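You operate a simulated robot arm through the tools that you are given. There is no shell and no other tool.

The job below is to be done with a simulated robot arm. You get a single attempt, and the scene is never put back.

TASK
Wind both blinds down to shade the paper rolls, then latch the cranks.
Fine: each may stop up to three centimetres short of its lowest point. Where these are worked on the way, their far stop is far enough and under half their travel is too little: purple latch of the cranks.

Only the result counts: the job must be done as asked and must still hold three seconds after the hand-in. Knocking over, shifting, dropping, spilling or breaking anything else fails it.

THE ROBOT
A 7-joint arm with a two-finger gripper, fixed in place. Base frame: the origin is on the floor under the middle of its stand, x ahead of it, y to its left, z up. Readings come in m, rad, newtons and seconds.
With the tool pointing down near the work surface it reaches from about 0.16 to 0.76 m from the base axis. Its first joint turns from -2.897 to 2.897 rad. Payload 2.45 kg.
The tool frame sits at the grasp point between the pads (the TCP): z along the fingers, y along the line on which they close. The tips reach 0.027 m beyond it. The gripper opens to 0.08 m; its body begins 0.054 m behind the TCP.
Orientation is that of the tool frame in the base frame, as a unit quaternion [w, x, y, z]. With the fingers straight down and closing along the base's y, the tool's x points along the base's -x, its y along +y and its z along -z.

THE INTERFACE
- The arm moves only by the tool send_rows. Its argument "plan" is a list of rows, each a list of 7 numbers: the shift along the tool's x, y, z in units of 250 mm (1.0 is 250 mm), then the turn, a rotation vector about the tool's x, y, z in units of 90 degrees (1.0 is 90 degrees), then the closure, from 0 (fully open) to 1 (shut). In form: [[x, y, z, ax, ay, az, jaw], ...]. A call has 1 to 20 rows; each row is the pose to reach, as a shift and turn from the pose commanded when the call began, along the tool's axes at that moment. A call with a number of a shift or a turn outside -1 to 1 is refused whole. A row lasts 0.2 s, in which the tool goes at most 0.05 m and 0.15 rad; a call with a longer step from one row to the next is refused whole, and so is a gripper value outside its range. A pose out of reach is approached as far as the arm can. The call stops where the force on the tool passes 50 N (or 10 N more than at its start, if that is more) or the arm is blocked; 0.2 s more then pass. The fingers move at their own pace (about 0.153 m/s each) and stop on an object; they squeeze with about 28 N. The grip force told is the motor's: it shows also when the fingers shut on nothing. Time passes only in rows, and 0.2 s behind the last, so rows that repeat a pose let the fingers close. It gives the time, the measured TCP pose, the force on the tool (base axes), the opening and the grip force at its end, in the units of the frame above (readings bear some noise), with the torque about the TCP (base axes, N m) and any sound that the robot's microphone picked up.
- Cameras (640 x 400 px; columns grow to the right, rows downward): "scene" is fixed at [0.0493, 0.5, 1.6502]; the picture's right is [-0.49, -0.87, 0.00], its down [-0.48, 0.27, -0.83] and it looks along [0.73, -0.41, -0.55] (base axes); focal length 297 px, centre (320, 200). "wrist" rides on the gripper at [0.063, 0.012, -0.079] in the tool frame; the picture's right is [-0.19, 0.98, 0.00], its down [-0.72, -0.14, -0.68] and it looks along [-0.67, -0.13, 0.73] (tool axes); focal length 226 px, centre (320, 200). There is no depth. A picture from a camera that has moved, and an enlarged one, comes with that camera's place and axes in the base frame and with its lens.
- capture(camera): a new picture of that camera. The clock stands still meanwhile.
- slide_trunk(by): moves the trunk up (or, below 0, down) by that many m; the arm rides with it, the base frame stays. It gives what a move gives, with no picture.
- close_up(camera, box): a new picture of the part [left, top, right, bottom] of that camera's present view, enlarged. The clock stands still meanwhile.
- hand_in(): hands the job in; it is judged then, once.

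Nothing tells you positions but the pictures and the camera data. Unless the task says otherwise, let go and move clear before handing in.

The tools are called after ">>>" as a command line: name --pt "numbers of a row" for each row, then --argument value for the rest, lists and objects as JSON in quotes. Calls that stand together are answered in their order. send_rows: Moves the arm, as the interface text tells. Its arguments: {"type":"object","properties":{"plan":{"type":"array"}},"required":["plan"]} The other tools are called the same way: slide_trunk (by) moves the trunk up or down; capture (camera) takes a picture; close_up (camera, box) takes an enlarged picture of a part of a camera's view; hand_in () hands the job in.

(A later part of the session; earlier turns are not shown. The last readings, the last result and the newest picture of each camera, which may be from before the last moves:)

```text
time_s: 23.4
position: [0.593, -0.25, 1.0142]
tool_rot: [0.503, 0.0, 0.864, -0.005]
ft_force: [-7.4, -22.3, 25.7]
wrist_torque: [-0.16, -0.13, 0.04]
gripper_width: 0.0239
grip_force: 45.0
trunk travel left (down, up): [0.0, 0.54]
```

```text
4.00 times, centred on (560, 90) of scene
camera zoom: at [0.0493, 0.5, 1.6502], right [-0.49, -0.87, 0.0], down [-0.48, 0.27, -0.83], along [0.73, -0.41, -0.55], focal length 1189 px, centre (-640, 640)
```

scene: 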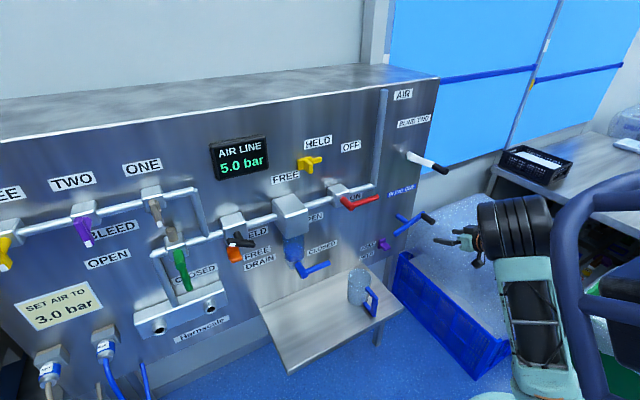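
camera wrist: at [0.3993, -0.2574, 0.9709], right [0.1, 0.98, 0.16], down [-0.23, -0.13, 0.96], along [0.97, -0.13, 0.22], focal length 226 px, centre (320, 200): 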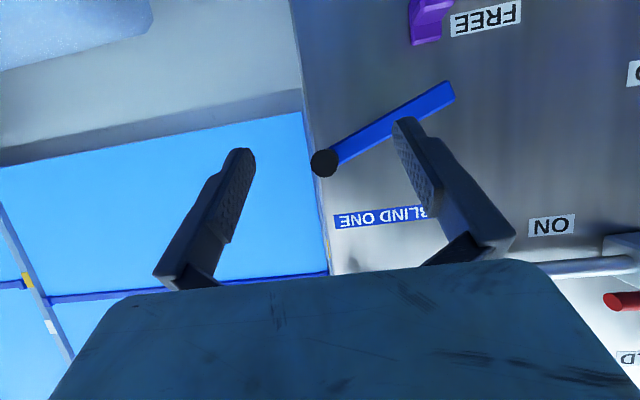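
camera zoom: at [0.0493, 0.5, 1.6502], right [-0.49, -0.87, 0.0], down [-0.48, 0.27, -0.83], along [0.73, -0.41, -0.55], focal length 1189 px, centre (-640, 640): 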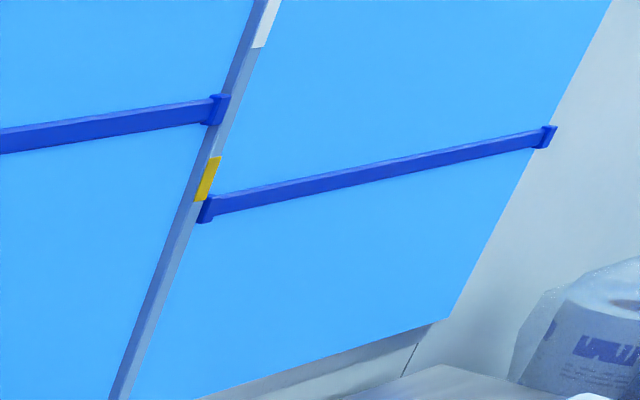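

The rail went down, so counter-clockwise is right. Fitting the three knob positions puts the hub at about (-0.204, 0.954) with R about 0.076. I'll continue over the top with that corrected circle.

>>> send_rows --pt "-0.0212 0.022 -0.0121 0 0 0 1" --pt "-0.0344 0.0512 -0.0196 0 0 0 1" --pt "-0.0452 0.0812 -0.0257 0 0 0 1" --pt "-0.0528 0.1128 -0.0301 0 0 0 1" --pt "-0.0577 0.1448 -0.0329 0 0 0 1" --pt "-0.0598 0.1776 -0.0341 0 0 0 1" --pt "-0.0587 0.21 -0.0335 0 0 0 1" --pt "-0.0546 0.2424 -0.0311 0 0 0 1" --pt "-0.048 0.274 -0.0273 0 0 0 1" --pt "-0.0379 0.3048 -0.0216 0 0 0 1"

>>> close_up --camera "wrist" --box '[220, 60, 460, 210]'

>>> close_up --camera "scene" --box '[380, 160, 480, 240]'

>>> close_up --camera "scene" --box '[480, 40, 640, 140]'

```text
time_s: 25.6
position: [0.5942, -0.1758, 1.021]
tool_rot: [0.502, 0.002, 0.865, -0.006]
ft_force: [-20.4, -16.9, -15.1]
wrist_torque: [-0.35, 0.41, 0.12]
gripper_width: 0.0239
grip_force: 45.0
trunk travel left (down, up): [0.0, 0.54]
```

```text
2.67 times, centred on (340, 135) of wrist
camera zoom: at [0.4921, -0.1614, 1.0057], right [0.1, 0.98, 0.16], down [-0.23, -0.13, 0.96], along [0.97, -0.14, 0.22], focal length 603 px, centre (267, 373)
```

zoom: 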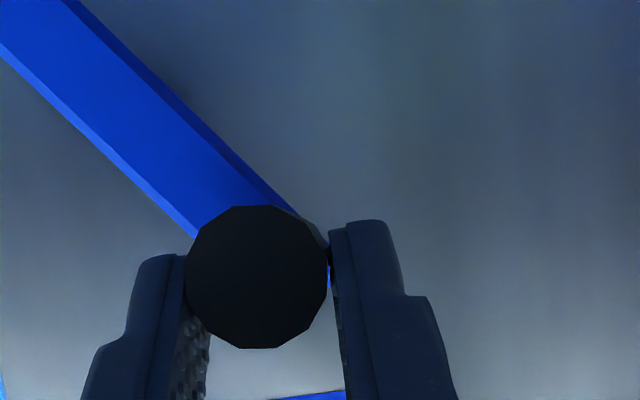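

```text
5.00 times, centred on (430, 200) of scene
camera zoom: at [0.0493, 0.5, 1.6502], right [-0.49, -0.87, 0.0], down [-0.48, 0.27, -0.83], along [0.73, -0.41, -0.55], focal length 1486 px, centre (-230, 200)
```

zoom: 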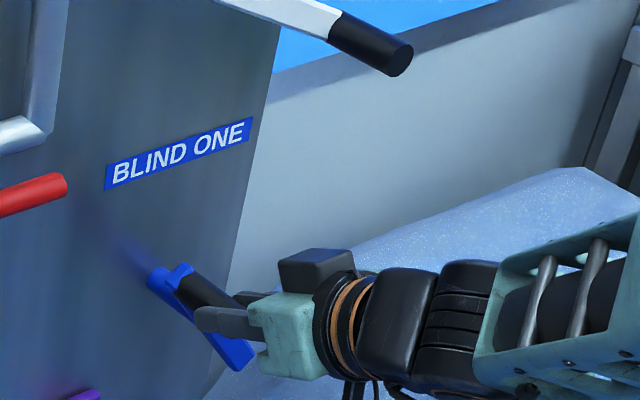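

```text
4.00 times, centred on (560, 90) of scene
camera zoom: at [0.0493, 0.5, 1.6502], right [-0.49, -0.87, 0.0], down [-0.48, 0.27, -0.83], along [0.73, -0.41, -0.55], focal length 1189 px, centre (-640, 640)
```

zoom: 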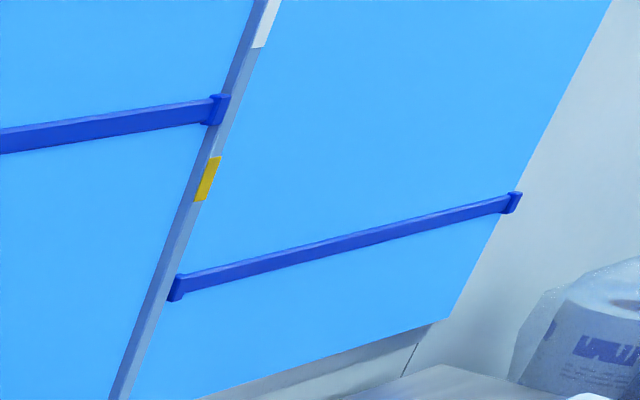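

The rail is still coming down. The knob has slid about 8 mm in the pads, so I've refitted the circle to hub (-0.2125, 0.955), R 0.069. I'll continue counter-clockwise down the left side.

>>> send_rows --pt "0.0352 0.0176 0.0062 0 0 0 1" --pt "0.0588 0.0392 0.0197 0 0 0 1" --pt "0.0807 0.0588 0.0322 0 0 0 1" --pt "0.1009 0.076 0.0437 0 0 0 1" --pt "0.1224 0.0904 0.0559 0 0 0 1" --pt "0.1454 0.1028 0.069 0 0 0 1" --pt "0.169 0.112 0.0825 0 0 0 1" --pt "0.1937 0.118 0.0965 0 0 0 1" --pt "0.2187 0.1216 0.1108 0 0 0 1" --pt "0.2438 0.1216 0.125 0 0 0 1" --pt "0.2688 0.1192 0.1393 0 0 0 1" --pt "0.2935 0.1132 0.1533 0 0 0 1" --pt "0.3174 0.1048 0.167 0 0 0 1" --pt "0.3404 0.0932 0.1801 0 0 0 1"

>>> close_up --camera "wrist" --box '[220, 60, 460, 210]'

>>> close_up --camera "scene" --box '[380, 180, 480, 260]'

>>> close_up --camera "scene" --box '[480, 40, 640, 140]'

```text
time_s: 27.5
position: [0.5917, -0.15, 0.9668]
tool_rot: [0.503, 0.006, 0.864, -0.009]
ft_force: [6.3, -15.3, -0.8]
wrist_torque: [-0.14, 0.92, -0.3]
gripper_width: 0.0235
grip_force: 45.0
trunk travel left (down, up): [0.0, 0.54]
stopped in row 9: the force on the tool passed its limit at 51 N (the readings are from after the stop); the commanded pose is now the measured one
```

```text
2.67 times, centred on (340, 135) of wrist
camera zoom: at [0.49, -0.1352, 0.9514], right [0.12, 0.98, 0.16], down [-0.24, -0.13, 0.96], along [0.96, -0.15, 0.22], focal length 603 px, centre (267, 373)
```

zoom: 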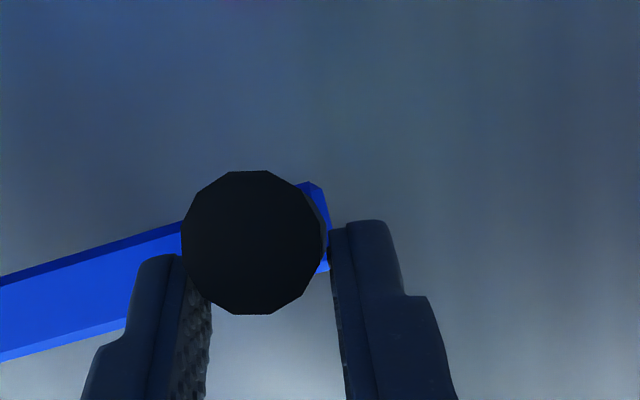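

```text
5.00 times, centred on (430, 220) of scene
camera zoom: at [0.0493, 0.5, 1.6502], right [-0.49, -0.87, 0.0], down [-0.48, 0.27, -0.83], along [0.73, -0.41, -0.55], focal length 1486 px, centre (-230, 100)
```

zoom: 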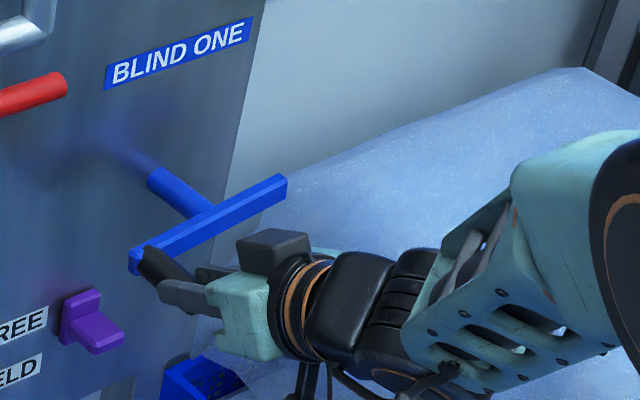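

```text
4.00 times, centred on (560, 90) of scene
camera zoom: at [0.0493, 0.5, 1.6502], right [-0.49, -0.87, 0.0], down [-0.48, 0.27, -0.83], along [0.73, -0.41, -0.55], focal length 1189 px, centre (-640, 640)
```

zoom: 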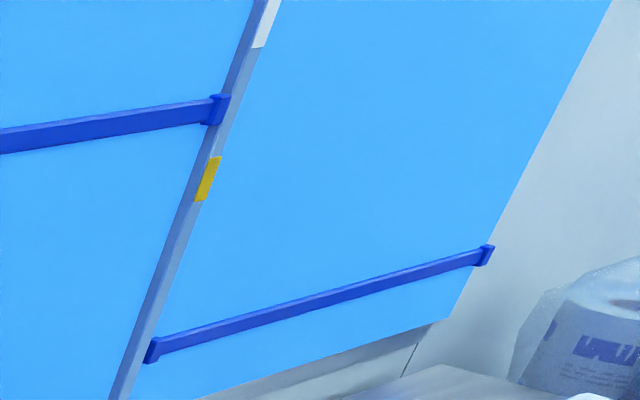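

The rail is low now, but the move stopped on side force, and the knob has slipped toward the fingertips. I'll open, see where the knob really is, and regrip.

>>> send_rows --pt "0 0 0 0 0 0 0.2" --pt "0 0 0 0 0 0 0" --pt "0.006 0 -0.01 0 0 0 0"

>>> close_up --camera "wrist" --box '[220, 60, 460, 210]'

>>> close_up --camera "scene" --box '[480, 40, 640, 140]'

```text
time_s: 28.3
position: [0.5892, -0.1468, 0.966]
tool_rot: [0.502, 0.004, 0.865, -0.009]
ft_force: [0.5, 0.6, -0.1]
wrist_torque: [-0.01, -0.01, -0.06]
gripper_width: 0.0797
grip_force: 0.1
trunk travel left (down, up): [0.0, 0.54]
```

```text
2.67 times, centred on (340, 135) of wrist
camera zoom: at [0.4871, -0.1319, 0.9507], right [0.11, 0.98, 0.16], down [-0.24, -0.13, 0.96], along [0.96, -0.14, 0.22], focal length 603 px, centre (267, 373)
```

zoom: 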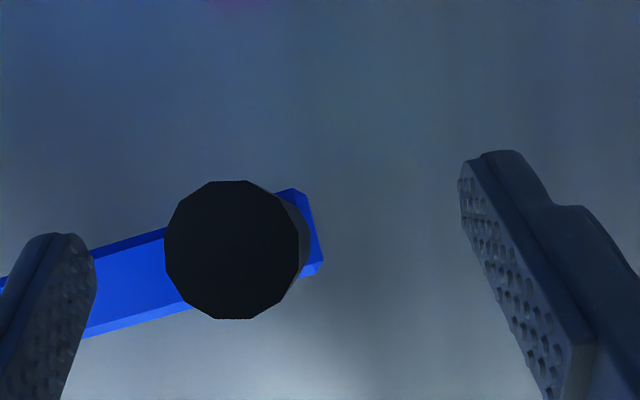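

```text
4.00 times, centred on (560, 90) of scene
camera zoom: at [0.0493, 0.5, 1.6502], right [-0.49, -0.87, 0.0], down [-0.48, 0.27, -0.83], along [0.73, -0.41, -0.55], focal length 1189 px, centre (-640, 640)
```

zoom: 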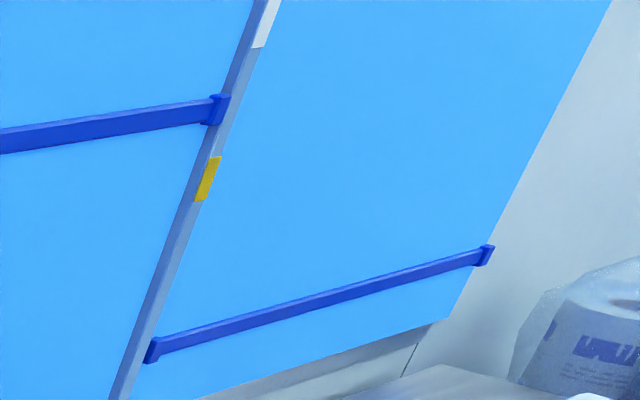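

The blind holds where it is. The knob is at about (y -0.149, z 0.952), and all five points now fit a hub at (-0.2145, 0.960) with R 0.066. I'll recentre and regrip.

>>> send_rows --pt "0.024 -0.0044 0.0228 0 0 0 0" --pt "0.0477 -0.0088 0.0456 0 0 0 0" --pt "0.0477 -0.0088 0.0456 0 0 0 0" --pt "0.0477 -0.0088 0.0456 0 0 0 1" --pt "0.0477 -0.0088 0.0456 0 0 0 1" --pt "0.0477 -0.0088 0.0456 0 0 0 1"

>>> close_up --camera "wrist" --box '[220, 60, 460, 210]'

```text
time_s: 29.7
position: [0.5929, -0.151, 0.9519]
tool_rot: [0.503, 0.004, 0.864, -0.008]
ft_force: [7.3, -8.3, 3.1]
wrist_torque: [-0.12, -0.09, 0.34]
gripper_width: 0.0236
grip_force: 45.0
trunk travel left (down, up): [0.0, 0.54]
```

```text
2.67 times, centred on (340, 135) of wrist
camera zoom: at [0.4912, -0.1359, 0.9354], right [0.11, 0.98, 0.16], down [-0.24, -0.13, 0.96], along [0.96, -0.15, 0.22], focal length 603 px, centre (267, 373)
```

zoom: 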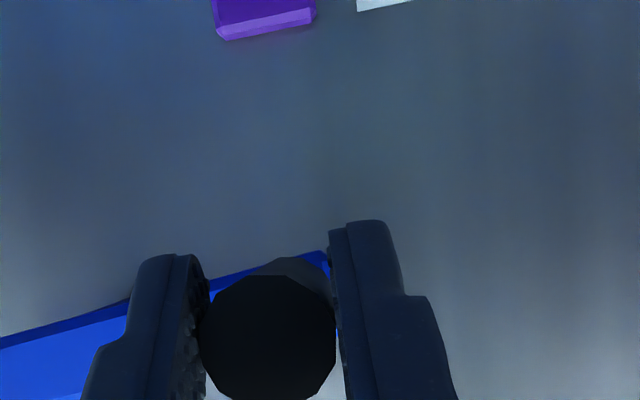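

Good centred grip. I'll continue counter-clockwise another 40° or so while watching the force for the end stop.

>>> send_rows --pt "0.0236 -0.0092 0.0135 0 0 0 1" --pt "0.0466 -0.0172 0.0265 0 0 0 1" --pt "0.0685 -0.028 0.039 0 0 0 1" --pt "0.0897 -0.0416 0.0511 0 0 0 1" --pt "0.1091 -0.0576 0.0622 0 0 0 1" --pt "0.1276 -0.0756 0.0727 0 0 0 1" --pt "0.1439 -0.0956 0.082 0 0 0 1"

>>> close_up --camera "wrist" --box '[220, 60, 460, 210]'

>>> close_up --camera "scene" --box '[480, 40, 640, 140]'

>>> capture --camera "scene"

```text
time_s: 31.3
position: [0.5919, -0.1692, 0.9062]
tool_rot: [0.499, 0.002, 0.866, -0.008]
ft_force: [-4.2, 24.3, -20.4]
wrist_torque: [-0.33, -0.18, 0.14]
gripper_width: 0.0237
grip_force: 44.9
trunk travel left (down, up): [0.0, 0.54]
```

```text
2.67 times, centred on (340, 135) of wrist
camera zoom: at [0.4906, -0.1559, 0.8922], right [0.11, 0.98, 0.16], down [-0.23, -0.13, 0.96], along [0.97, -0.14, 0.21], focal length 603 px, centre (267, 373)
```

zoom: 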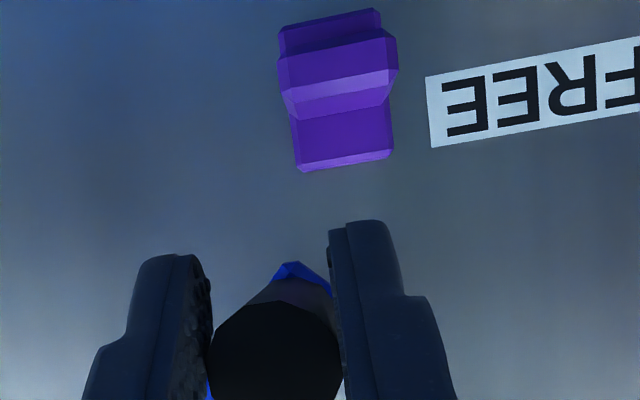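

```text
4.00 times, centred on (560, 90) of scene
camera zoom: at [0.0493, 0.5, 1.6502], right [-0.49, -0.87, 0.0], down [-0.48, 0.27, -0.83], along [0.73, -0.41, -0.55], focal length 1189 px, centre (-640, 640)
```

zoom: 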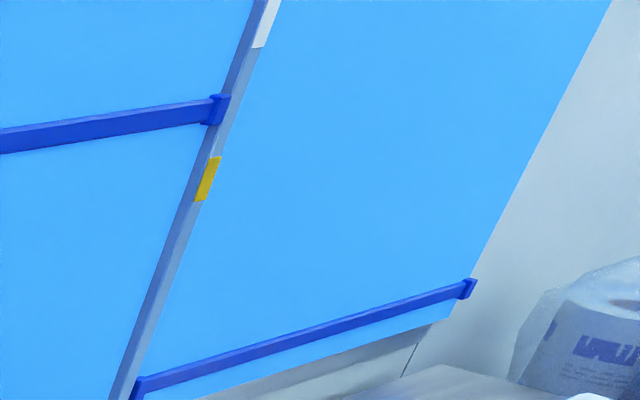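

```text
taken
```

scene: 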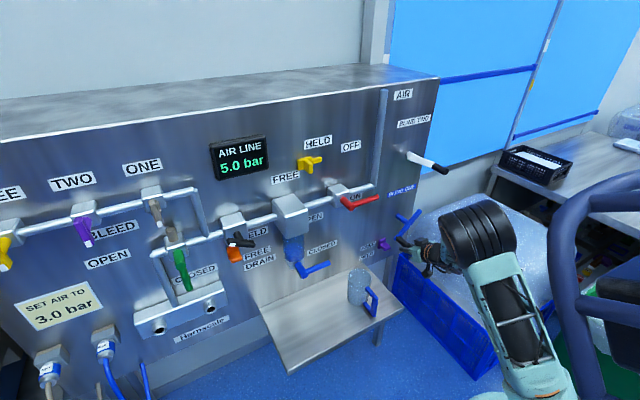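

The rail of blind one is close to the bottom of the window. I'll continue a little further with a small outward correction to find the stop.

>>> send_rows --pt "0.0299 -0.0064 0.017 0 0 0 1" --pt "0.0435 -0.0304 0.0248 0 0 0 1" --pt "0.0546 -0.0556 0.0311 0 0 0 1" --pt "0.0636 -0.0824 0.0362 0 0 0 1" --pt "0.0699 -0.11 0.0398 0 0 0 1"

>>> close_up --camera "wrist" --box '[220, 60, 460, 210]'

>>> close_up --camera "scene" --box '[480, 40, 640, 140]'

```text
time_s: 32.5
position: [0.5918, -0.2011, 0.8898]
tool_rot: [0.503, 0.004, 0.864, -0.009]
ft_force: [4.2, 7.1, -4.3]
wrist_torque: [-0.33, -0.14, 0.02]
gripper_width: 0.0236
grip_force: 45.0
trunk travel left (down, up): [0.0, 0.54]
```

```text
2.67 times, centred on (340, 135) of wrist
camera zoom: at [0.4906, -0.1868, 0.8735], right [0.11, 0.98, 0.16], down [-0.24, -0.13, 0.96], along [0.96, -0.14, 0.22], focal length 603 px, centre (267, 373)
```

zoom: 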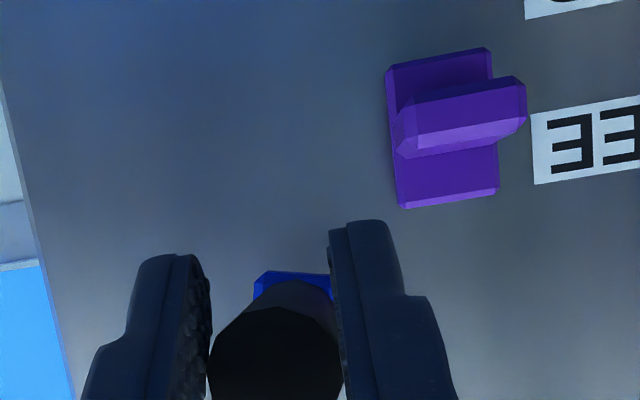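

```text
4.00 times, centred on (560, 90) of scene
camera zoom: at [0.0493, 0.5, 1.6502], right [-0.49, -0.87, 0.0], down [-0.48, 0.27, -0.83], along [0.73, -0.41, -0.55], focal length 1189 px, centre (-640, 640)
```

zoom: 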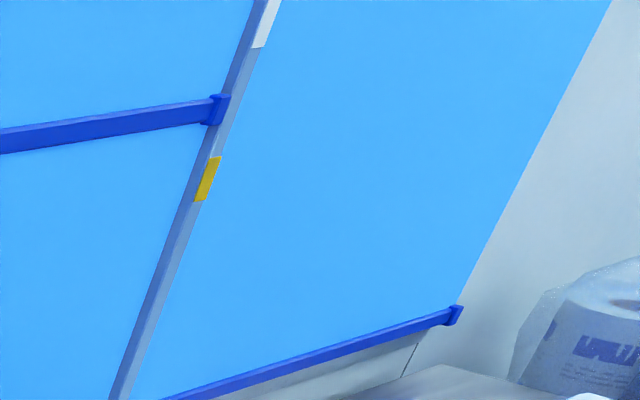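

The rail has reached the bottom edge of the window, but resistance is still low. I'll continue gently until the stop is felt.

>>> send_rows --pt "0.0019 -0.014 0.0011 0 0 0 1" --pt "0.0038 -0.028 0.0022 0 0 0 1" --pt "0.0045 -0.042 0.0026 0 0 0 1" --pt "0.0052 -0.0564 0.003 0 0 0 1" --pt "0.0045 -0.07 0.0026 0 0 0 1" --pt "0.0038 -0.0848 0.0022 0 0 0 1"

>>> close_up --camera "scene" --box '[480, 40, 640, 140]'

```text
time_s: 33.9
position: [0.5926, -0.2156, 0.8873]
tool_rot: [0.501, -0.002, 0.866, -0.005]
ft_force: [-11.7, 42.6, -8.5]
wrist_torque: [-0.32, -0.92, 0.24]
gripper_width: 0.0235
grip_force: 44.7
trunk travel left (down, up): [0.0, 0.54]
```

```text
4.00 times, centred on (560, 90) of scene
camera zoom: at [0.0493, 0.5, 1.6502], right [-0.49, -0.87, 0.0], down [-0.48, 0.27, -0.83], along [0.73, -0.41, -0.55], focal length 1189 px, centre (-640, 640)
```

zoom: 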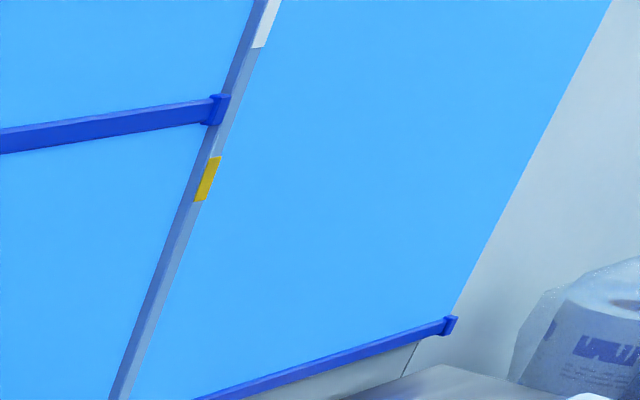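

Resistance jumped to 43 N with the rail at the very bottom, so blind one has reached its lower stop. I'll relax the push, release and back away, then check that it stays down.

>>> send_rows --pt "0 0.012 0 0 0 0 1" --pt "0 0.024 0 0 0 0 1" --pt "0 0.024 0 0 0 0 0.3" --pt "0 0.024 0 0 0 0 0" --pt "0 0.024 0 0 0 0 0" --pt "0.06 0.024 -0.104 0 0 0 0" --pt "0.12 0.024 -0.208 0 0 0 0" --pt "0.178 0.024 -0.313 0 0 0 0" --pt "0.178 0.024 -0.313 0 0 0 0"

>>> capture --camera "wrist"

>>> capture --camera "scene"

```text
time_s: 35.9
position: [0.4992, -0.2133, 0.8883]
tool_rot: [0.503, 0.003, 0.864, -0.008]
ft_force: [0.2, 1.0, 0.2]
wrist_torque: [-0.01, -0.01, 0.01]
gripper_width: 0.0801
grip_force: 0.0
trunk travel left (down, up): [0.0, 0.54]
```

```text
taken
camera wrist: at [0.3981, -0.1996, 0.8731], right [0.11, 0.98, 0.16], down [-0.24, -0.13, 0.96], along [0.96, -0.14, 0.22], focal length 226 px, centre (320, 200)
```

wrist: 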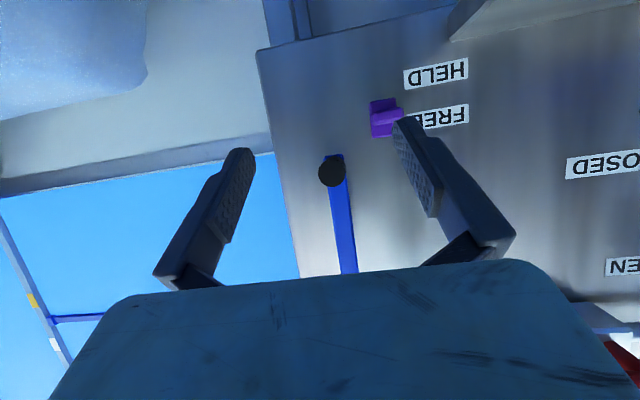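

```text
taken
```

scene: 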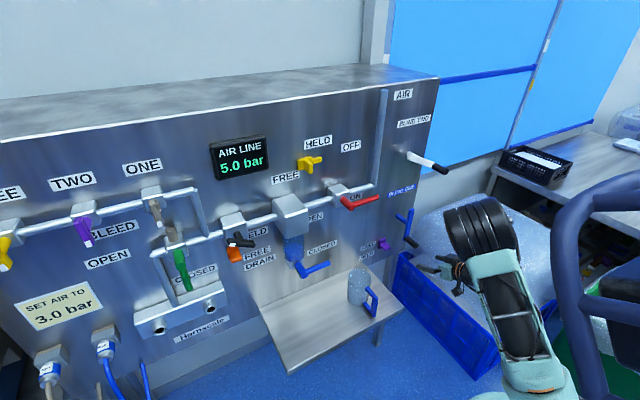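

Blind one stays down with its crank pointing straight down. Next is blind two (white crank). I'll raise the trunk by 0.24 m so the arm keeps the same comfortable pose, then look.

>>> slide_trunk --by 0.24

>>> capture --camera "wrist"

>>> capture --camera "scene"

```text
time_s: 38.4
position: [0.4993, -0.2138, 1.1292]
tool_rot: [0.503, 0.003, 0.864, -0.008]
ft_force: [0.3, -0.9, 0.3]
wrist_torque: [0.0, 0.02, -0.03]
gripper_width: 0.0799
grip_force: 0.1
trunk travel left (down, up): [-0.24, 0.3]
```

```text
taken
camera wrist: at [0.3986, -0.1996, 1.1129], right [0.11, 0.98, 0.16], down [-0.24, -0.13, 0.96], along [0.96, -0.14, 0.22], focal length 226 px, centre (320, 200)
```

wrist: 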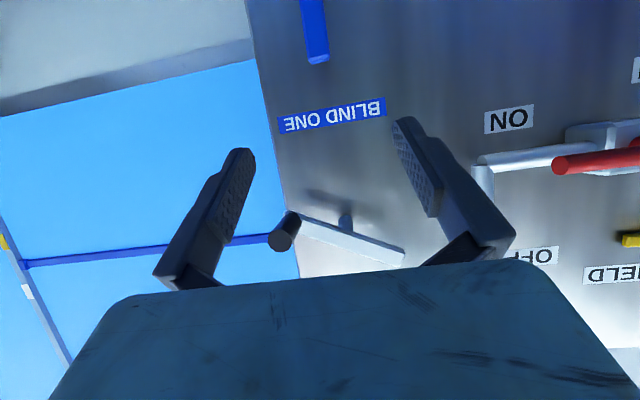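

```text
taken
```

scene: 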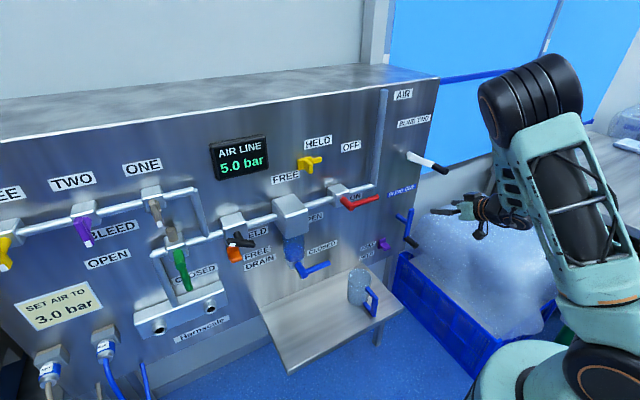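

The white crank and its black knob are in the wrist view. I'll zoom in to measure them.

>>> close_up --camera "wrist" --box '[250, 190, 410, 290]'

>>> close_up --camera "scene" --box '[380, 120, 480, 200]'

```text
4.00 times, centred on (330, 240) of wrist
camera zoom: at [0.3986, -0.1996, 1.1129], right [0.11, 0.98, 0.16], down [-0.24, -0.13, 0.96], along [0.96, -0.14, 0.22], focal length 904 px, centre (280, 40)
```

zoom: 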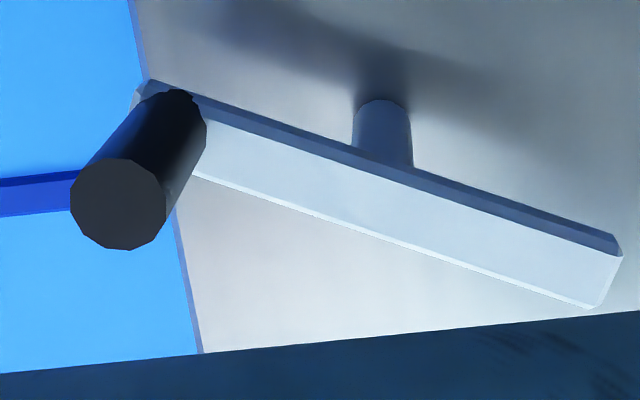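

```text
5.00 times, centred on (430, 160) of scene
camera zoom: at [0.0493, 0.5, 1.6502], right [-0.49, -0.87, 0.0], down [-0.48, 0.27, -0.83], along [0.73, -0.41, -0.55], focal length 1486 px, centre (-230, 400)
```

zoom: 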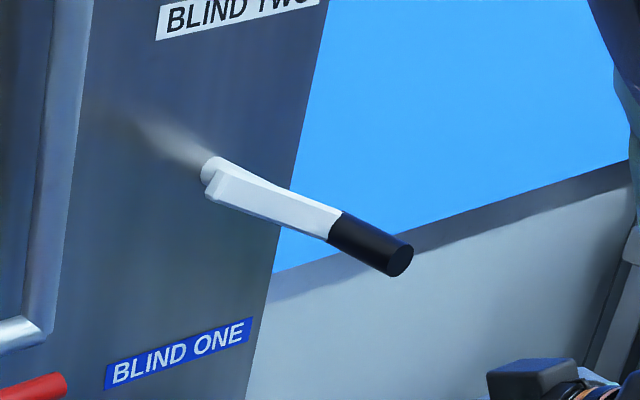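

The white crank's knob end comes out at about (0.593, -0.273, 1.192) and its hub at about (-0.213, 1.2195), R 0.066. I'll line up and move in with the fingers open.

>>> send_rows --pt "-0.0732 -0.0789 -0.0406 0 0 0 0" --pt "-0.1465 -0.1579 -0.0813 0 0 0 0" --pt "-0.2197 -0.2368 -0.1219 0 0 0 0" --pt "-0.2674 -0.2368 -0.0382 0 0 0 0" --pt "-0.3151 -0.2368 0.0455 0 0 0 0" --pt "-0.3627 -0.2368 0.1291 0 0 0 0" --pt "-0.4104 -0.2368 0.2128 0 0 0 0" --pt "-0.4104 -0.2368 0.2128 0 0 0 0"

>>> close_up --camera "wrist" --box '[220, 60, 460, 210]'

>>> capture --camera "scene"

```text
time_s: 40.2
position: [0.5971, -0.2759, 1.193]
tool_rot: [0.502, 0.004, 0.865, -0.009]
ft_force: [-0.5, 0.1, -0.1]
wrist_torque: [-0.01, 0.01, 0.02]
gripper_width: 0.0799
grip_force: 0.1
trunk travel left (down, up): [-0.24, 0.3]
```

```text
2.67 times, centred on (340, 135) of wrist
camera zoom: at [0.4963, -0.2613, 1.1773], right [0.11, 0.98, 0.16], down [-0.24, -0.13, 0.96], along [0.96, -0.14, 0.22], focal length 603 px, centre (267, 373)
```

zoom: 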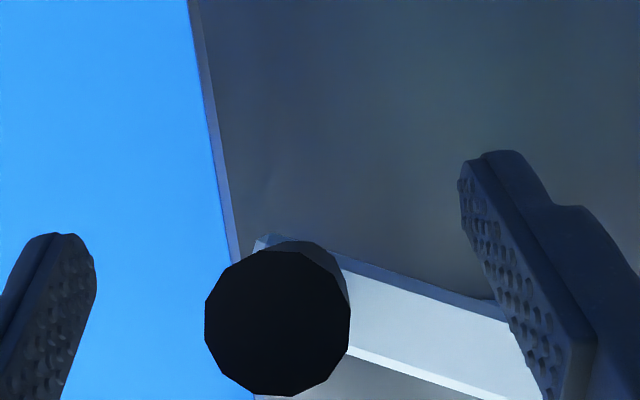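

```text
taken
```

scene: 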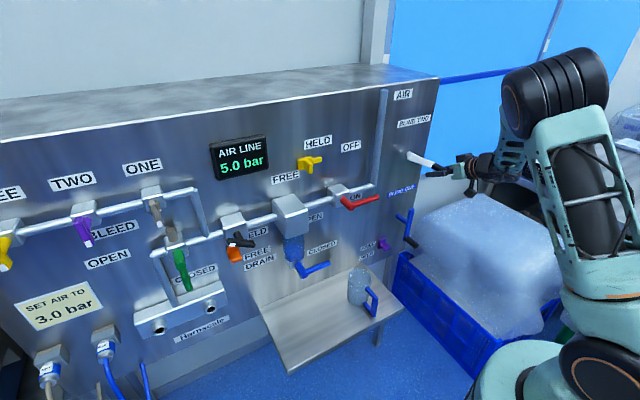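

The knob is centred between the fingers with no contact force. I'll close on it.

>>> send_rows --pt "0 0.006 0 0 0 0 0.3" --pt "0 0.006 0 0 0 0 1" --pt "0 0.006 0 0 0 0 1" --pt "0 0.006 0 0 0 0 1"

>>> close_up --camera "wrist" --box '[220, 60, 460, 210]'

>>> close_up --camera "scene" --box '[380, 0, 640, 162]'

```text
time_s: 41.2
position: [0.5964, -0.2731, 1.192]
tool_rot: [0.503, 0.003, 0.864, -0.008]
ft_force: [-0.2, -0.3, 1.8]
wrist_torque: [0.0, -0.25, 1.08]
gripper_width: 0.0238
grip_force: 44.9
trunk travel left (down, up): [-0.24, 0.3]
```

```text
2.67 times, centred on (340, 135) of wrist
camera zoom: at [0.4954, -0.2589, 1.1769], right [0.11, 0.98, 0.16], down [-0.24, -0.13, 0.96], along [0.96, -0.14, 0.22], focal length 603 px, centre (267, 373)
```

zoom: 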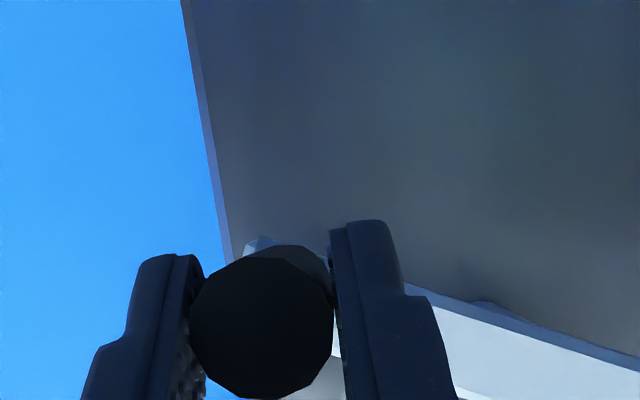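

```text
2.46 times, centred on (510, 81) of scene
camera zoom: at [0.0493, 0.5, 1.6502], right [-0.49, -0.87, 0.0], down [-0.48, 0.27, -0.83], along [0.73, -0.41, -0.55], focal length 732 px, centre (-148, 493)
```

zoom: 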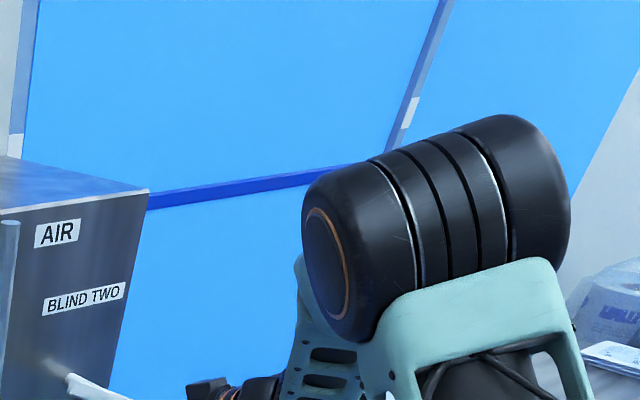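

The white knob is gripped. I'll test a 25° counter-clockwise arc (the lowering direction for blind one) and compare blind two's rail.

>>> send_rows --pt "-0.0184 -0.0088 -0.0105 0 0 0 1" --pt "-0.0375 -0.0156 -0.0214 0 0 0 1" --pt "-0.057 -0.0208 -0.0325 0 0 0 1" --pt "-0.0768 -0.0236 -0.0438 0 0 0 1" --pt "-0.097 -0.0248 -0.0552 0 0 0 1"

>>> close_up --camera "wrist" --box '[220, 60, 460, 210]'

>>> close_up --camera "scene" --box '[380, 0, 640, 162]'

```text
time_s: 42.4
position: [0.5957, -0.2788, 1.2188]
tool_rot: [0.502, 0.004, 0.865, -0.008]
ft_force: [-2.8, -2.2, -6.5]
wrist_torque: [-0.27, 0.32, 1.11]
gripper_width: 0.024
grip_force: 44.8
trunk travel left (down, up): [-0.24, 0.3]
```

```text
2.67 times, centred on (340, 135) of wrist
camera zoom: at [0.4949, -0.2649, 1.2032], right [0.11, 0.98, 0.16], down [-0.24, -0.13, 0.96], along [0.96, -0.15, 0.22], focal length 603 px, centre (267, 373)
```

zoom: 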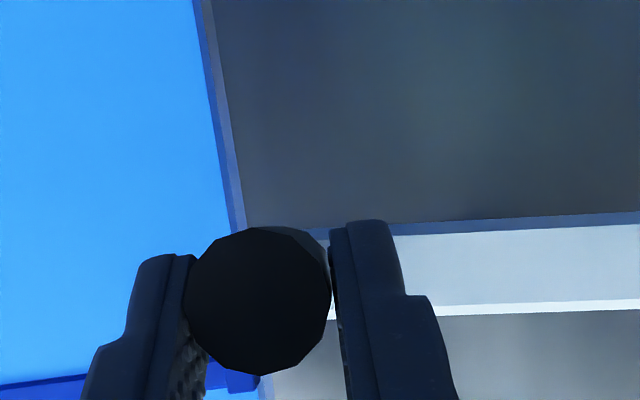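

```text
2.46 times, centred on (510, 81) of scene
camera zoom: at [0.0493, 0.5, 1.6502], right [-0.49, -0.87, 0.0], down [-0.48, 0.27, -0.83], along [0.73, -0.41, -0.55], focal length 732 px, centre (-148, 493)
```

zoom: 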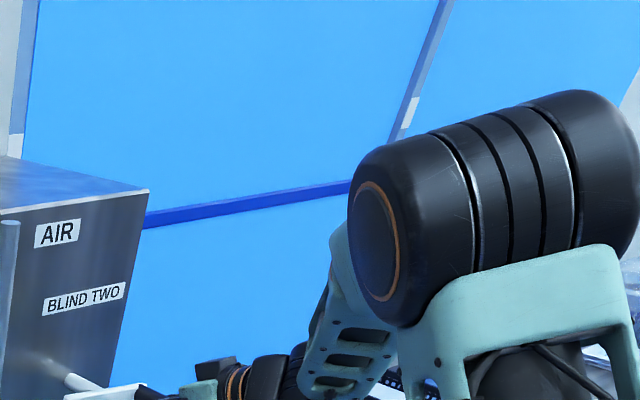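

Blind two's rail also dropped, so counter-clockwise lowers it too. I'll continue up and over the top.

>>> send_rows --pt "-0.0219 0.0012 -0.0125 0 0 0 1" --pt "-0.0459 0.0036 -0.0261 0 0 0 1" --pt "-0.0695 0.0084 -0.0396 0 0 0 1" --pt "-0.0925 0.0164 -0.0527 0 0 0 1" --pt "-0.1147 0.0268 -0.0653 0 0 0 1" --pt "-0.1359 0.04 -0.0774 0 0 0 1" --pt "-0.1557 0.0556 -0.0887 0 0 0 1" --pt "-0.1738 0.0736 -0.099 0 0 0 1" --pt "-0.1905 0.0936 -0.1085 0 0 0 1" --pt "-0.2051 0.1156 -0.1168 0 0 0 1" --pt "-0.2176 0.1392 -0.1239 0 0 0 1" --pt "-0.228 0.164 -0.1299 0 0 0 1"

>>> close_up --camera "wrist" --box '[220, 60, 460, 210]'

>>> capture --camera "scene"

```text
time_s: 45.0
position: [0.5938, -0.238, 1.2883]
tool_rot: [0.505, 0.002, 0.863, -0.006]
ft_force: [-7.0, -14.0, 30.4]
wrist_torque: [-0.26, -0.41, 0.98]
gripper_width: 0.0237
grip_force: 45.6
trunk travel left (down, up): [-0.24, 0.3]
```

```text
2.67 times, centred on (340, 135) of wrist
camera zoom: at [0.4925, -0.2238, 1.2718], right [0.11, 0.98, 0.16], down [-0.24, -0.13, 0.96], along [0.96, -0.14, 0.22], focal length 603 px, centre (267, 373)
```

zoom: 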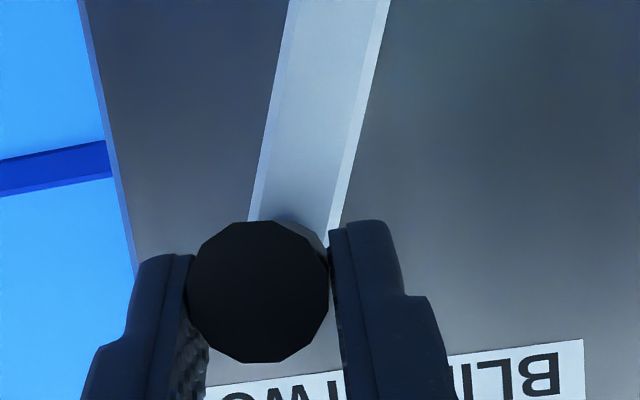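

```text
taken
```

scene: 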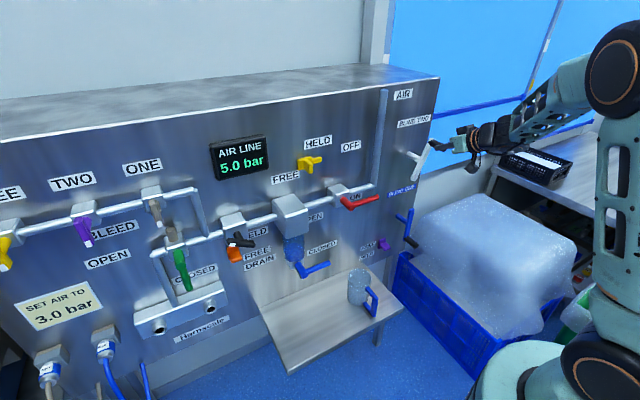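

Blind two's rail keeps dropping. I'll continue over the top and down the left side with a slightly enlarged circle.

>>> send_rows --pt "-0.0174 0.0256 -0.0099 0 0 0 1" --pt "-0.0229 0.0524 -0.0131 0 0 0 1" --pt "-0.0261 0.0804 -0.0149 0 0 0 1" --pt "-0.0268 0.108 -0.0152 0 0 0 1" --pt "-0.0247 0.136 -0.0141 0 0 0 1" --pt "-0.0205 0.1636 -0.0117 0 0 0 1" --pt "-0.0136 0.1904 -0.0077 0 0 0 1" --pt "-0.0042 0.216 -0.0024 0 0 0 1" --pt "0.0073 0.2408 0.0042 0 0 0 1" --pt "0.0212 0.2636 0.0121 0 0 0 1" --pt "0.0386 0.2848 0.022 0 0 0 1" --pt "0.058 0.304 0.0331 0 0 0 1"

>>> close_up --camera "wrist" --box '[220, 60, 460, 210]'

>>> capture --camera "scene"

```text
time_s: 47.6
position: [0.5959, -0.1613, 1.2677]
tool_rot: [0.503, 0.004, 0.864, -0.008]
ft_force: [-15.2, -6.4, 4.4]
wrist_torque: [-0.44, 0.92, 0.83]
gripper_width: 0.0239
grip_force: 45.2
trunk travel left (down, up): [-0.24, 0.3]
```

```text
2.67 times, centred on (340, 135) of wrist
camera zoom: at [0.4945, -0.1471, 1.2519], right [0.11, 0.98, 0.16], down [-0.24, -0.13, 0.96], along [0.96, -0.14, 0.22], focal length 603 px, centre (267, 373)
```

zoom: 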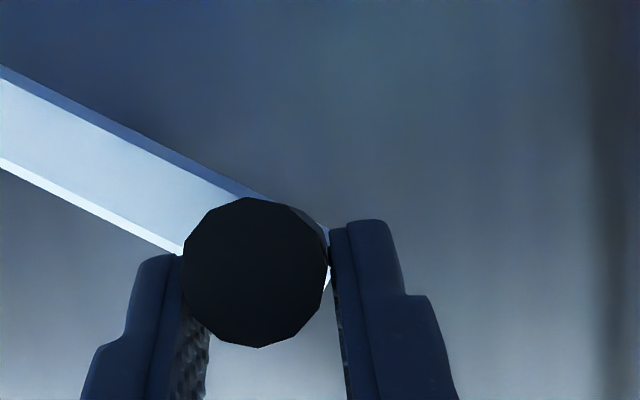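

```text
taken
```

scene: 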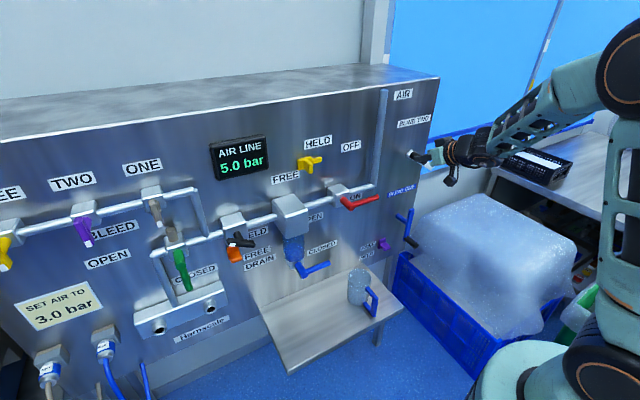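

The knob is about 10 mm low in the pads again. I'll open, recentre and regrip before going down the left side.

>>> send_rows --pt "0 0 0 0 0 0 0.3" --pt "0 0 0 0 0 0 0.3" --pt "0.0353 0 0.0108 0 0 0 0.3" --pt "0.0353 0 0.0108 0 0 0 0.3" --pt "0.0353 0 0.0108 0 0 0 1" --pt "0.0353 0 0.0108 0 0 0 1" --pt "0.0353 0 0.0108 0 0 0 1"

>>> close_up --camera "wrist" --box '[220, 60, 460, 210]'

>>> close_up --camera "scene" --box '[400, 80, 560, 180]'

```text
time_s: 49.2
position: [0.5973, -0.1609, 1.2571]
tool_rot: [0.503, 0.004, 0.864, -0.009]
ft_force: [1.3, -5.3, -2.2]
wrist_torque: [-0.11, -0.03, 1.06]
gripper_width: 0.0237
grip_force: 44.7
trunk travel left (down, up): [-0.24, 0.3]
```

```text
2.67 times, centred on (340, 135) of wrist
camera zoom: at [0.4955, -0.1464, 1.242], right [0.11, 0.98, 0.16], down [-0.24, -0.13, 0.96], along [0.96, -0.14, 0.22], focal length 603 px, centre (267, 373)
```

zoom: 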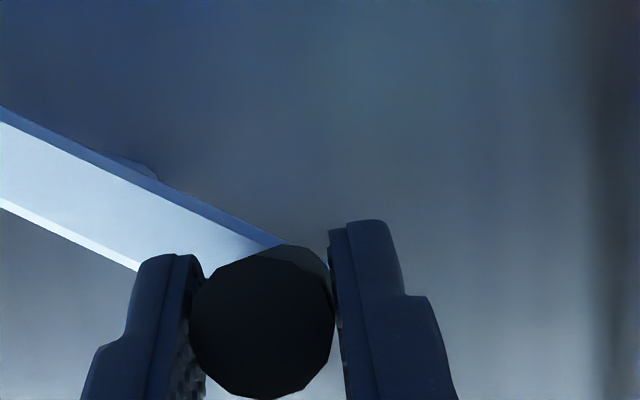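

```text
4.00 times, centred on (480, 130) of scene
camera zoom: at [0.0493, 0.5, 1.6502], right [-0.49, -0.87, 0.0], down [-0.48, 0.27, -0.83], along [0.73, -0.41, -0.55], focal length 1189 px, centre (-320, 480)
```

zoom: 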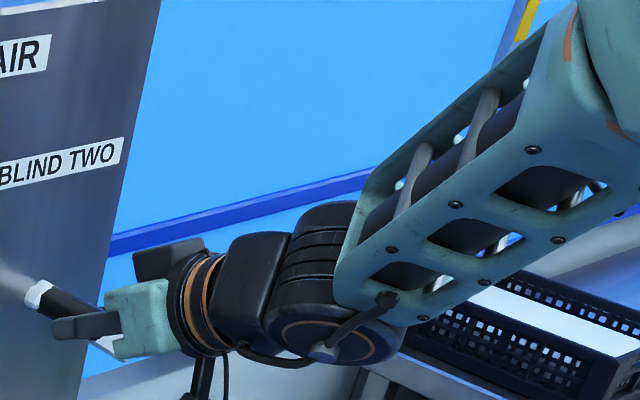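

Regripped and centred. I'll continue counter-clockwise down the left side.

>>> send_rows --pt "0.0205 0.01 0.0117 0 0 0 1" --pt "0.0421 0.0212 0.024 0 0 0 1" --pt "0.0647 0.03 0.0368 0 0 0 1" --pt "0.0879 0.036 0.0501 0 0 0 1" --pt "0.1116 0.0388 0.0636 0 0 0 1" --pt "0.1352 0.0392 0.077 0 0 0 1" --pt "0.1589 0.0364 0.0905 0 0 0 1" --pt "0.1821 0.0312 0.1038 0 0 0 1" --pt "0.2047 0.0228 0.1166 0 0 0 1" --pt "0.2266 0.012 0.1291 0 0 0 1"

>>> close_up --camera "wrist" --box '[220, 60, 460, 210]'

>>> close_up --camera "scene" --box '[400, 80, 560, 180]'

>>> capture --camera "scene"

```text
time_s: 51.4
position: [0.5958, -0.1528, 1.1915]
tool_rot: [0.502, 0.001, 0.865, -0.007]
ft_force: [0.0, 25.9, -3.9]
wrist_torque: [-0.44, -0.41, 0.07]
gripper_width: 0.0235
grip_force: 44.7
trunk travel left (down, up): [-0.24, 0.3]
```

```text
2.67 times, centred on (340, 135) of wrist
camera zoom: at [0.4946, -0.1397, 1.1769], right [0.1, 0.98, 0.16], down [-0.24, -0.13, 0.96], along [0.97, -0.14, 0.22], focal length 603 px, centre (267, 373)
```

zoom: 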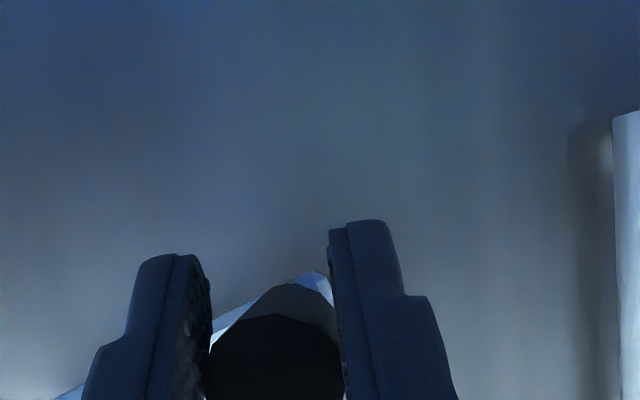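

```text
4.00 times, centred on (480, 130) of scene
camera zoom: at [0.0493, 0.5, 1.6502], right [-0.49, -0.87, 0.0], down [-0.48, 0.27, -0.83], along [0.73, -0.41, -0.55], focal length 1189 px, centre (-320, 480)
```

zoom: 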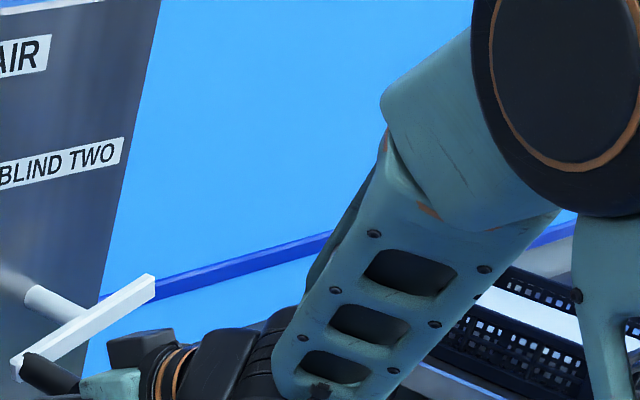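

```text
taken
```

scene: 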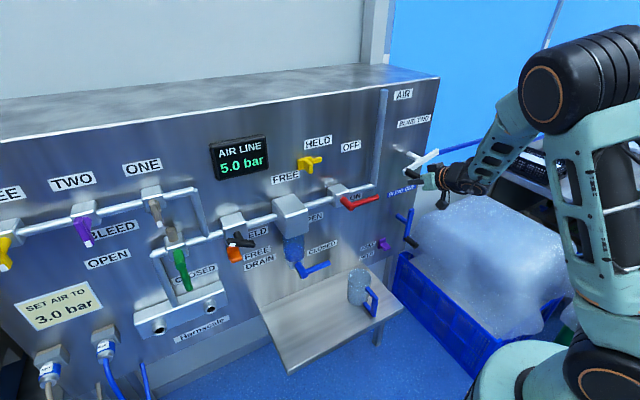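

The knob slipped up in the pads as I came down, leaving it at about φ = -18°. I'll recentre, regrip, and then continue toward the bottom.

>>> send_rows --pt "0 0.0208 0 0 0 0 0.3" --pt "0 0.0208 0 0 0 0 0.3" --pt "-0.025 0.0208 -0.0143 0 0 0 0.3" --pt "-0.025 0.0208 -0.0143 0 0 0 0.3" --pt "-0.025 0.0208 -0.0143 0 0 0 1" --pt "-0.025 0.0208 -0.0143 0 0 0 1" --pt "-0.025 0.0208 -0.0143 0 0 0 1"

>>> close_up --camera "wrist" --box '[220, 60, 460, 210]'

```text
time_s: 53.0
position: [0.597, -0.1525, 1.2005]
tool_rot: [0.502, 0.002, 0.865, -0.008]
ft_force: [3.0, 3.0, -1.5]
wrist_torque: [-0.05, 0.11, 1.25]
gripper_width: 0.0238
grip_force: 45.5
trunk travel left (down, up): [-0.24, 0.3]
```

```text
2.67 times, centred on (340, 135) of wrist
camera zoom: at [0.495, -0.1392, 1.1863], right [0.11, 0.98, 0.16], down [-0.24, -0.13, 0.96], along [0.96, -0.14, 0.22], focal length 603 px, centre (267, 373)
```

zoom: 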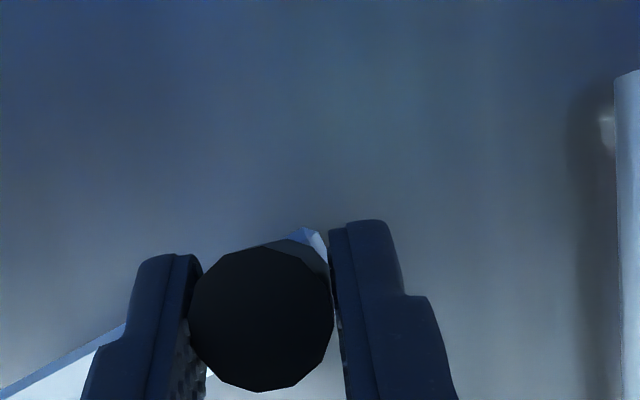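

Centred again. I'll continue toward the bottom.

>>> send_rows --pt "0.0229 -0.0052 0.0131 0 0 0 1" --pt "0.0445 -0.0184 0.0253 0 0 0 1" --pt "0.0647 -0.034 0.0368 0 0 0 1" --pt "0.0834 -0.052 0.0475 0 0 0 1" --pt "0.1005 -0.072 0.0572 0 0 0 1" --pt "0.1154 -0.0944 0.0657 0 0 0 1" --pt "0.1283 -0.118 0.0731 0 0 0 1"

>>> close_up --camera "wrist" --box '[220, 60, 460, 210]'

>>> close_up --camera "scene" --box '[400, 80, 560, 180]'

```text
time_s: 54.6
position: [0.5948, -0.181, 1.1616]
tool_rot: [0.501, 0.004, 0.865, -0.009]
ft_force: [-2.2, 13.4, -13.3]
wrist_torque: [-0.26, -0.2, 0.59]
gripper_width: 0.0237
grip_force: 44.9
trunk travel left (down, up): [-0.24, 0.3]
```

```text
2.67 times, centred on (340, 135) of wrist
camera zoom: at [0.494, -0.1669, 1.1473], right [0.11, 0.98, 0.16], down [-0.23, -0.13, 0.96], along [0.97, -0.14, 0.22], focal length 603 px, centre (267, 373)
```

zoom: 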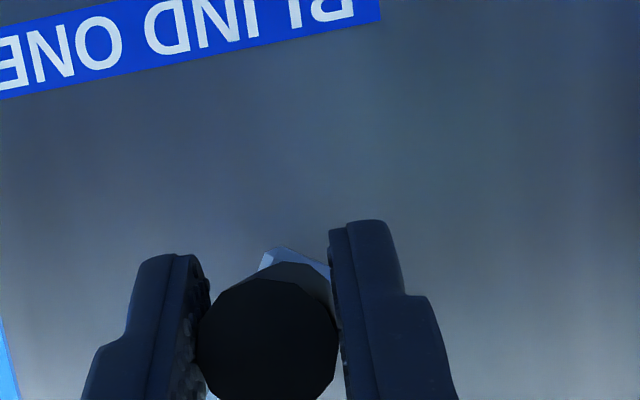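

```text
4.00 times, centred on (480, 130) of scene
camera zoom: at [0.0493, 0.5, 1.6502], right [-0.49, -0.87, 0.0], down [-0.48, 0.27, -0.83], along [0.73, -0.41, -0.55], focal length 1189 px, centre (-320, 480)
```

zoom: 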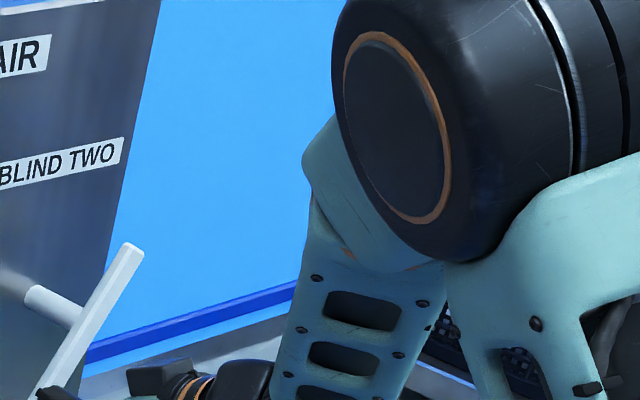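

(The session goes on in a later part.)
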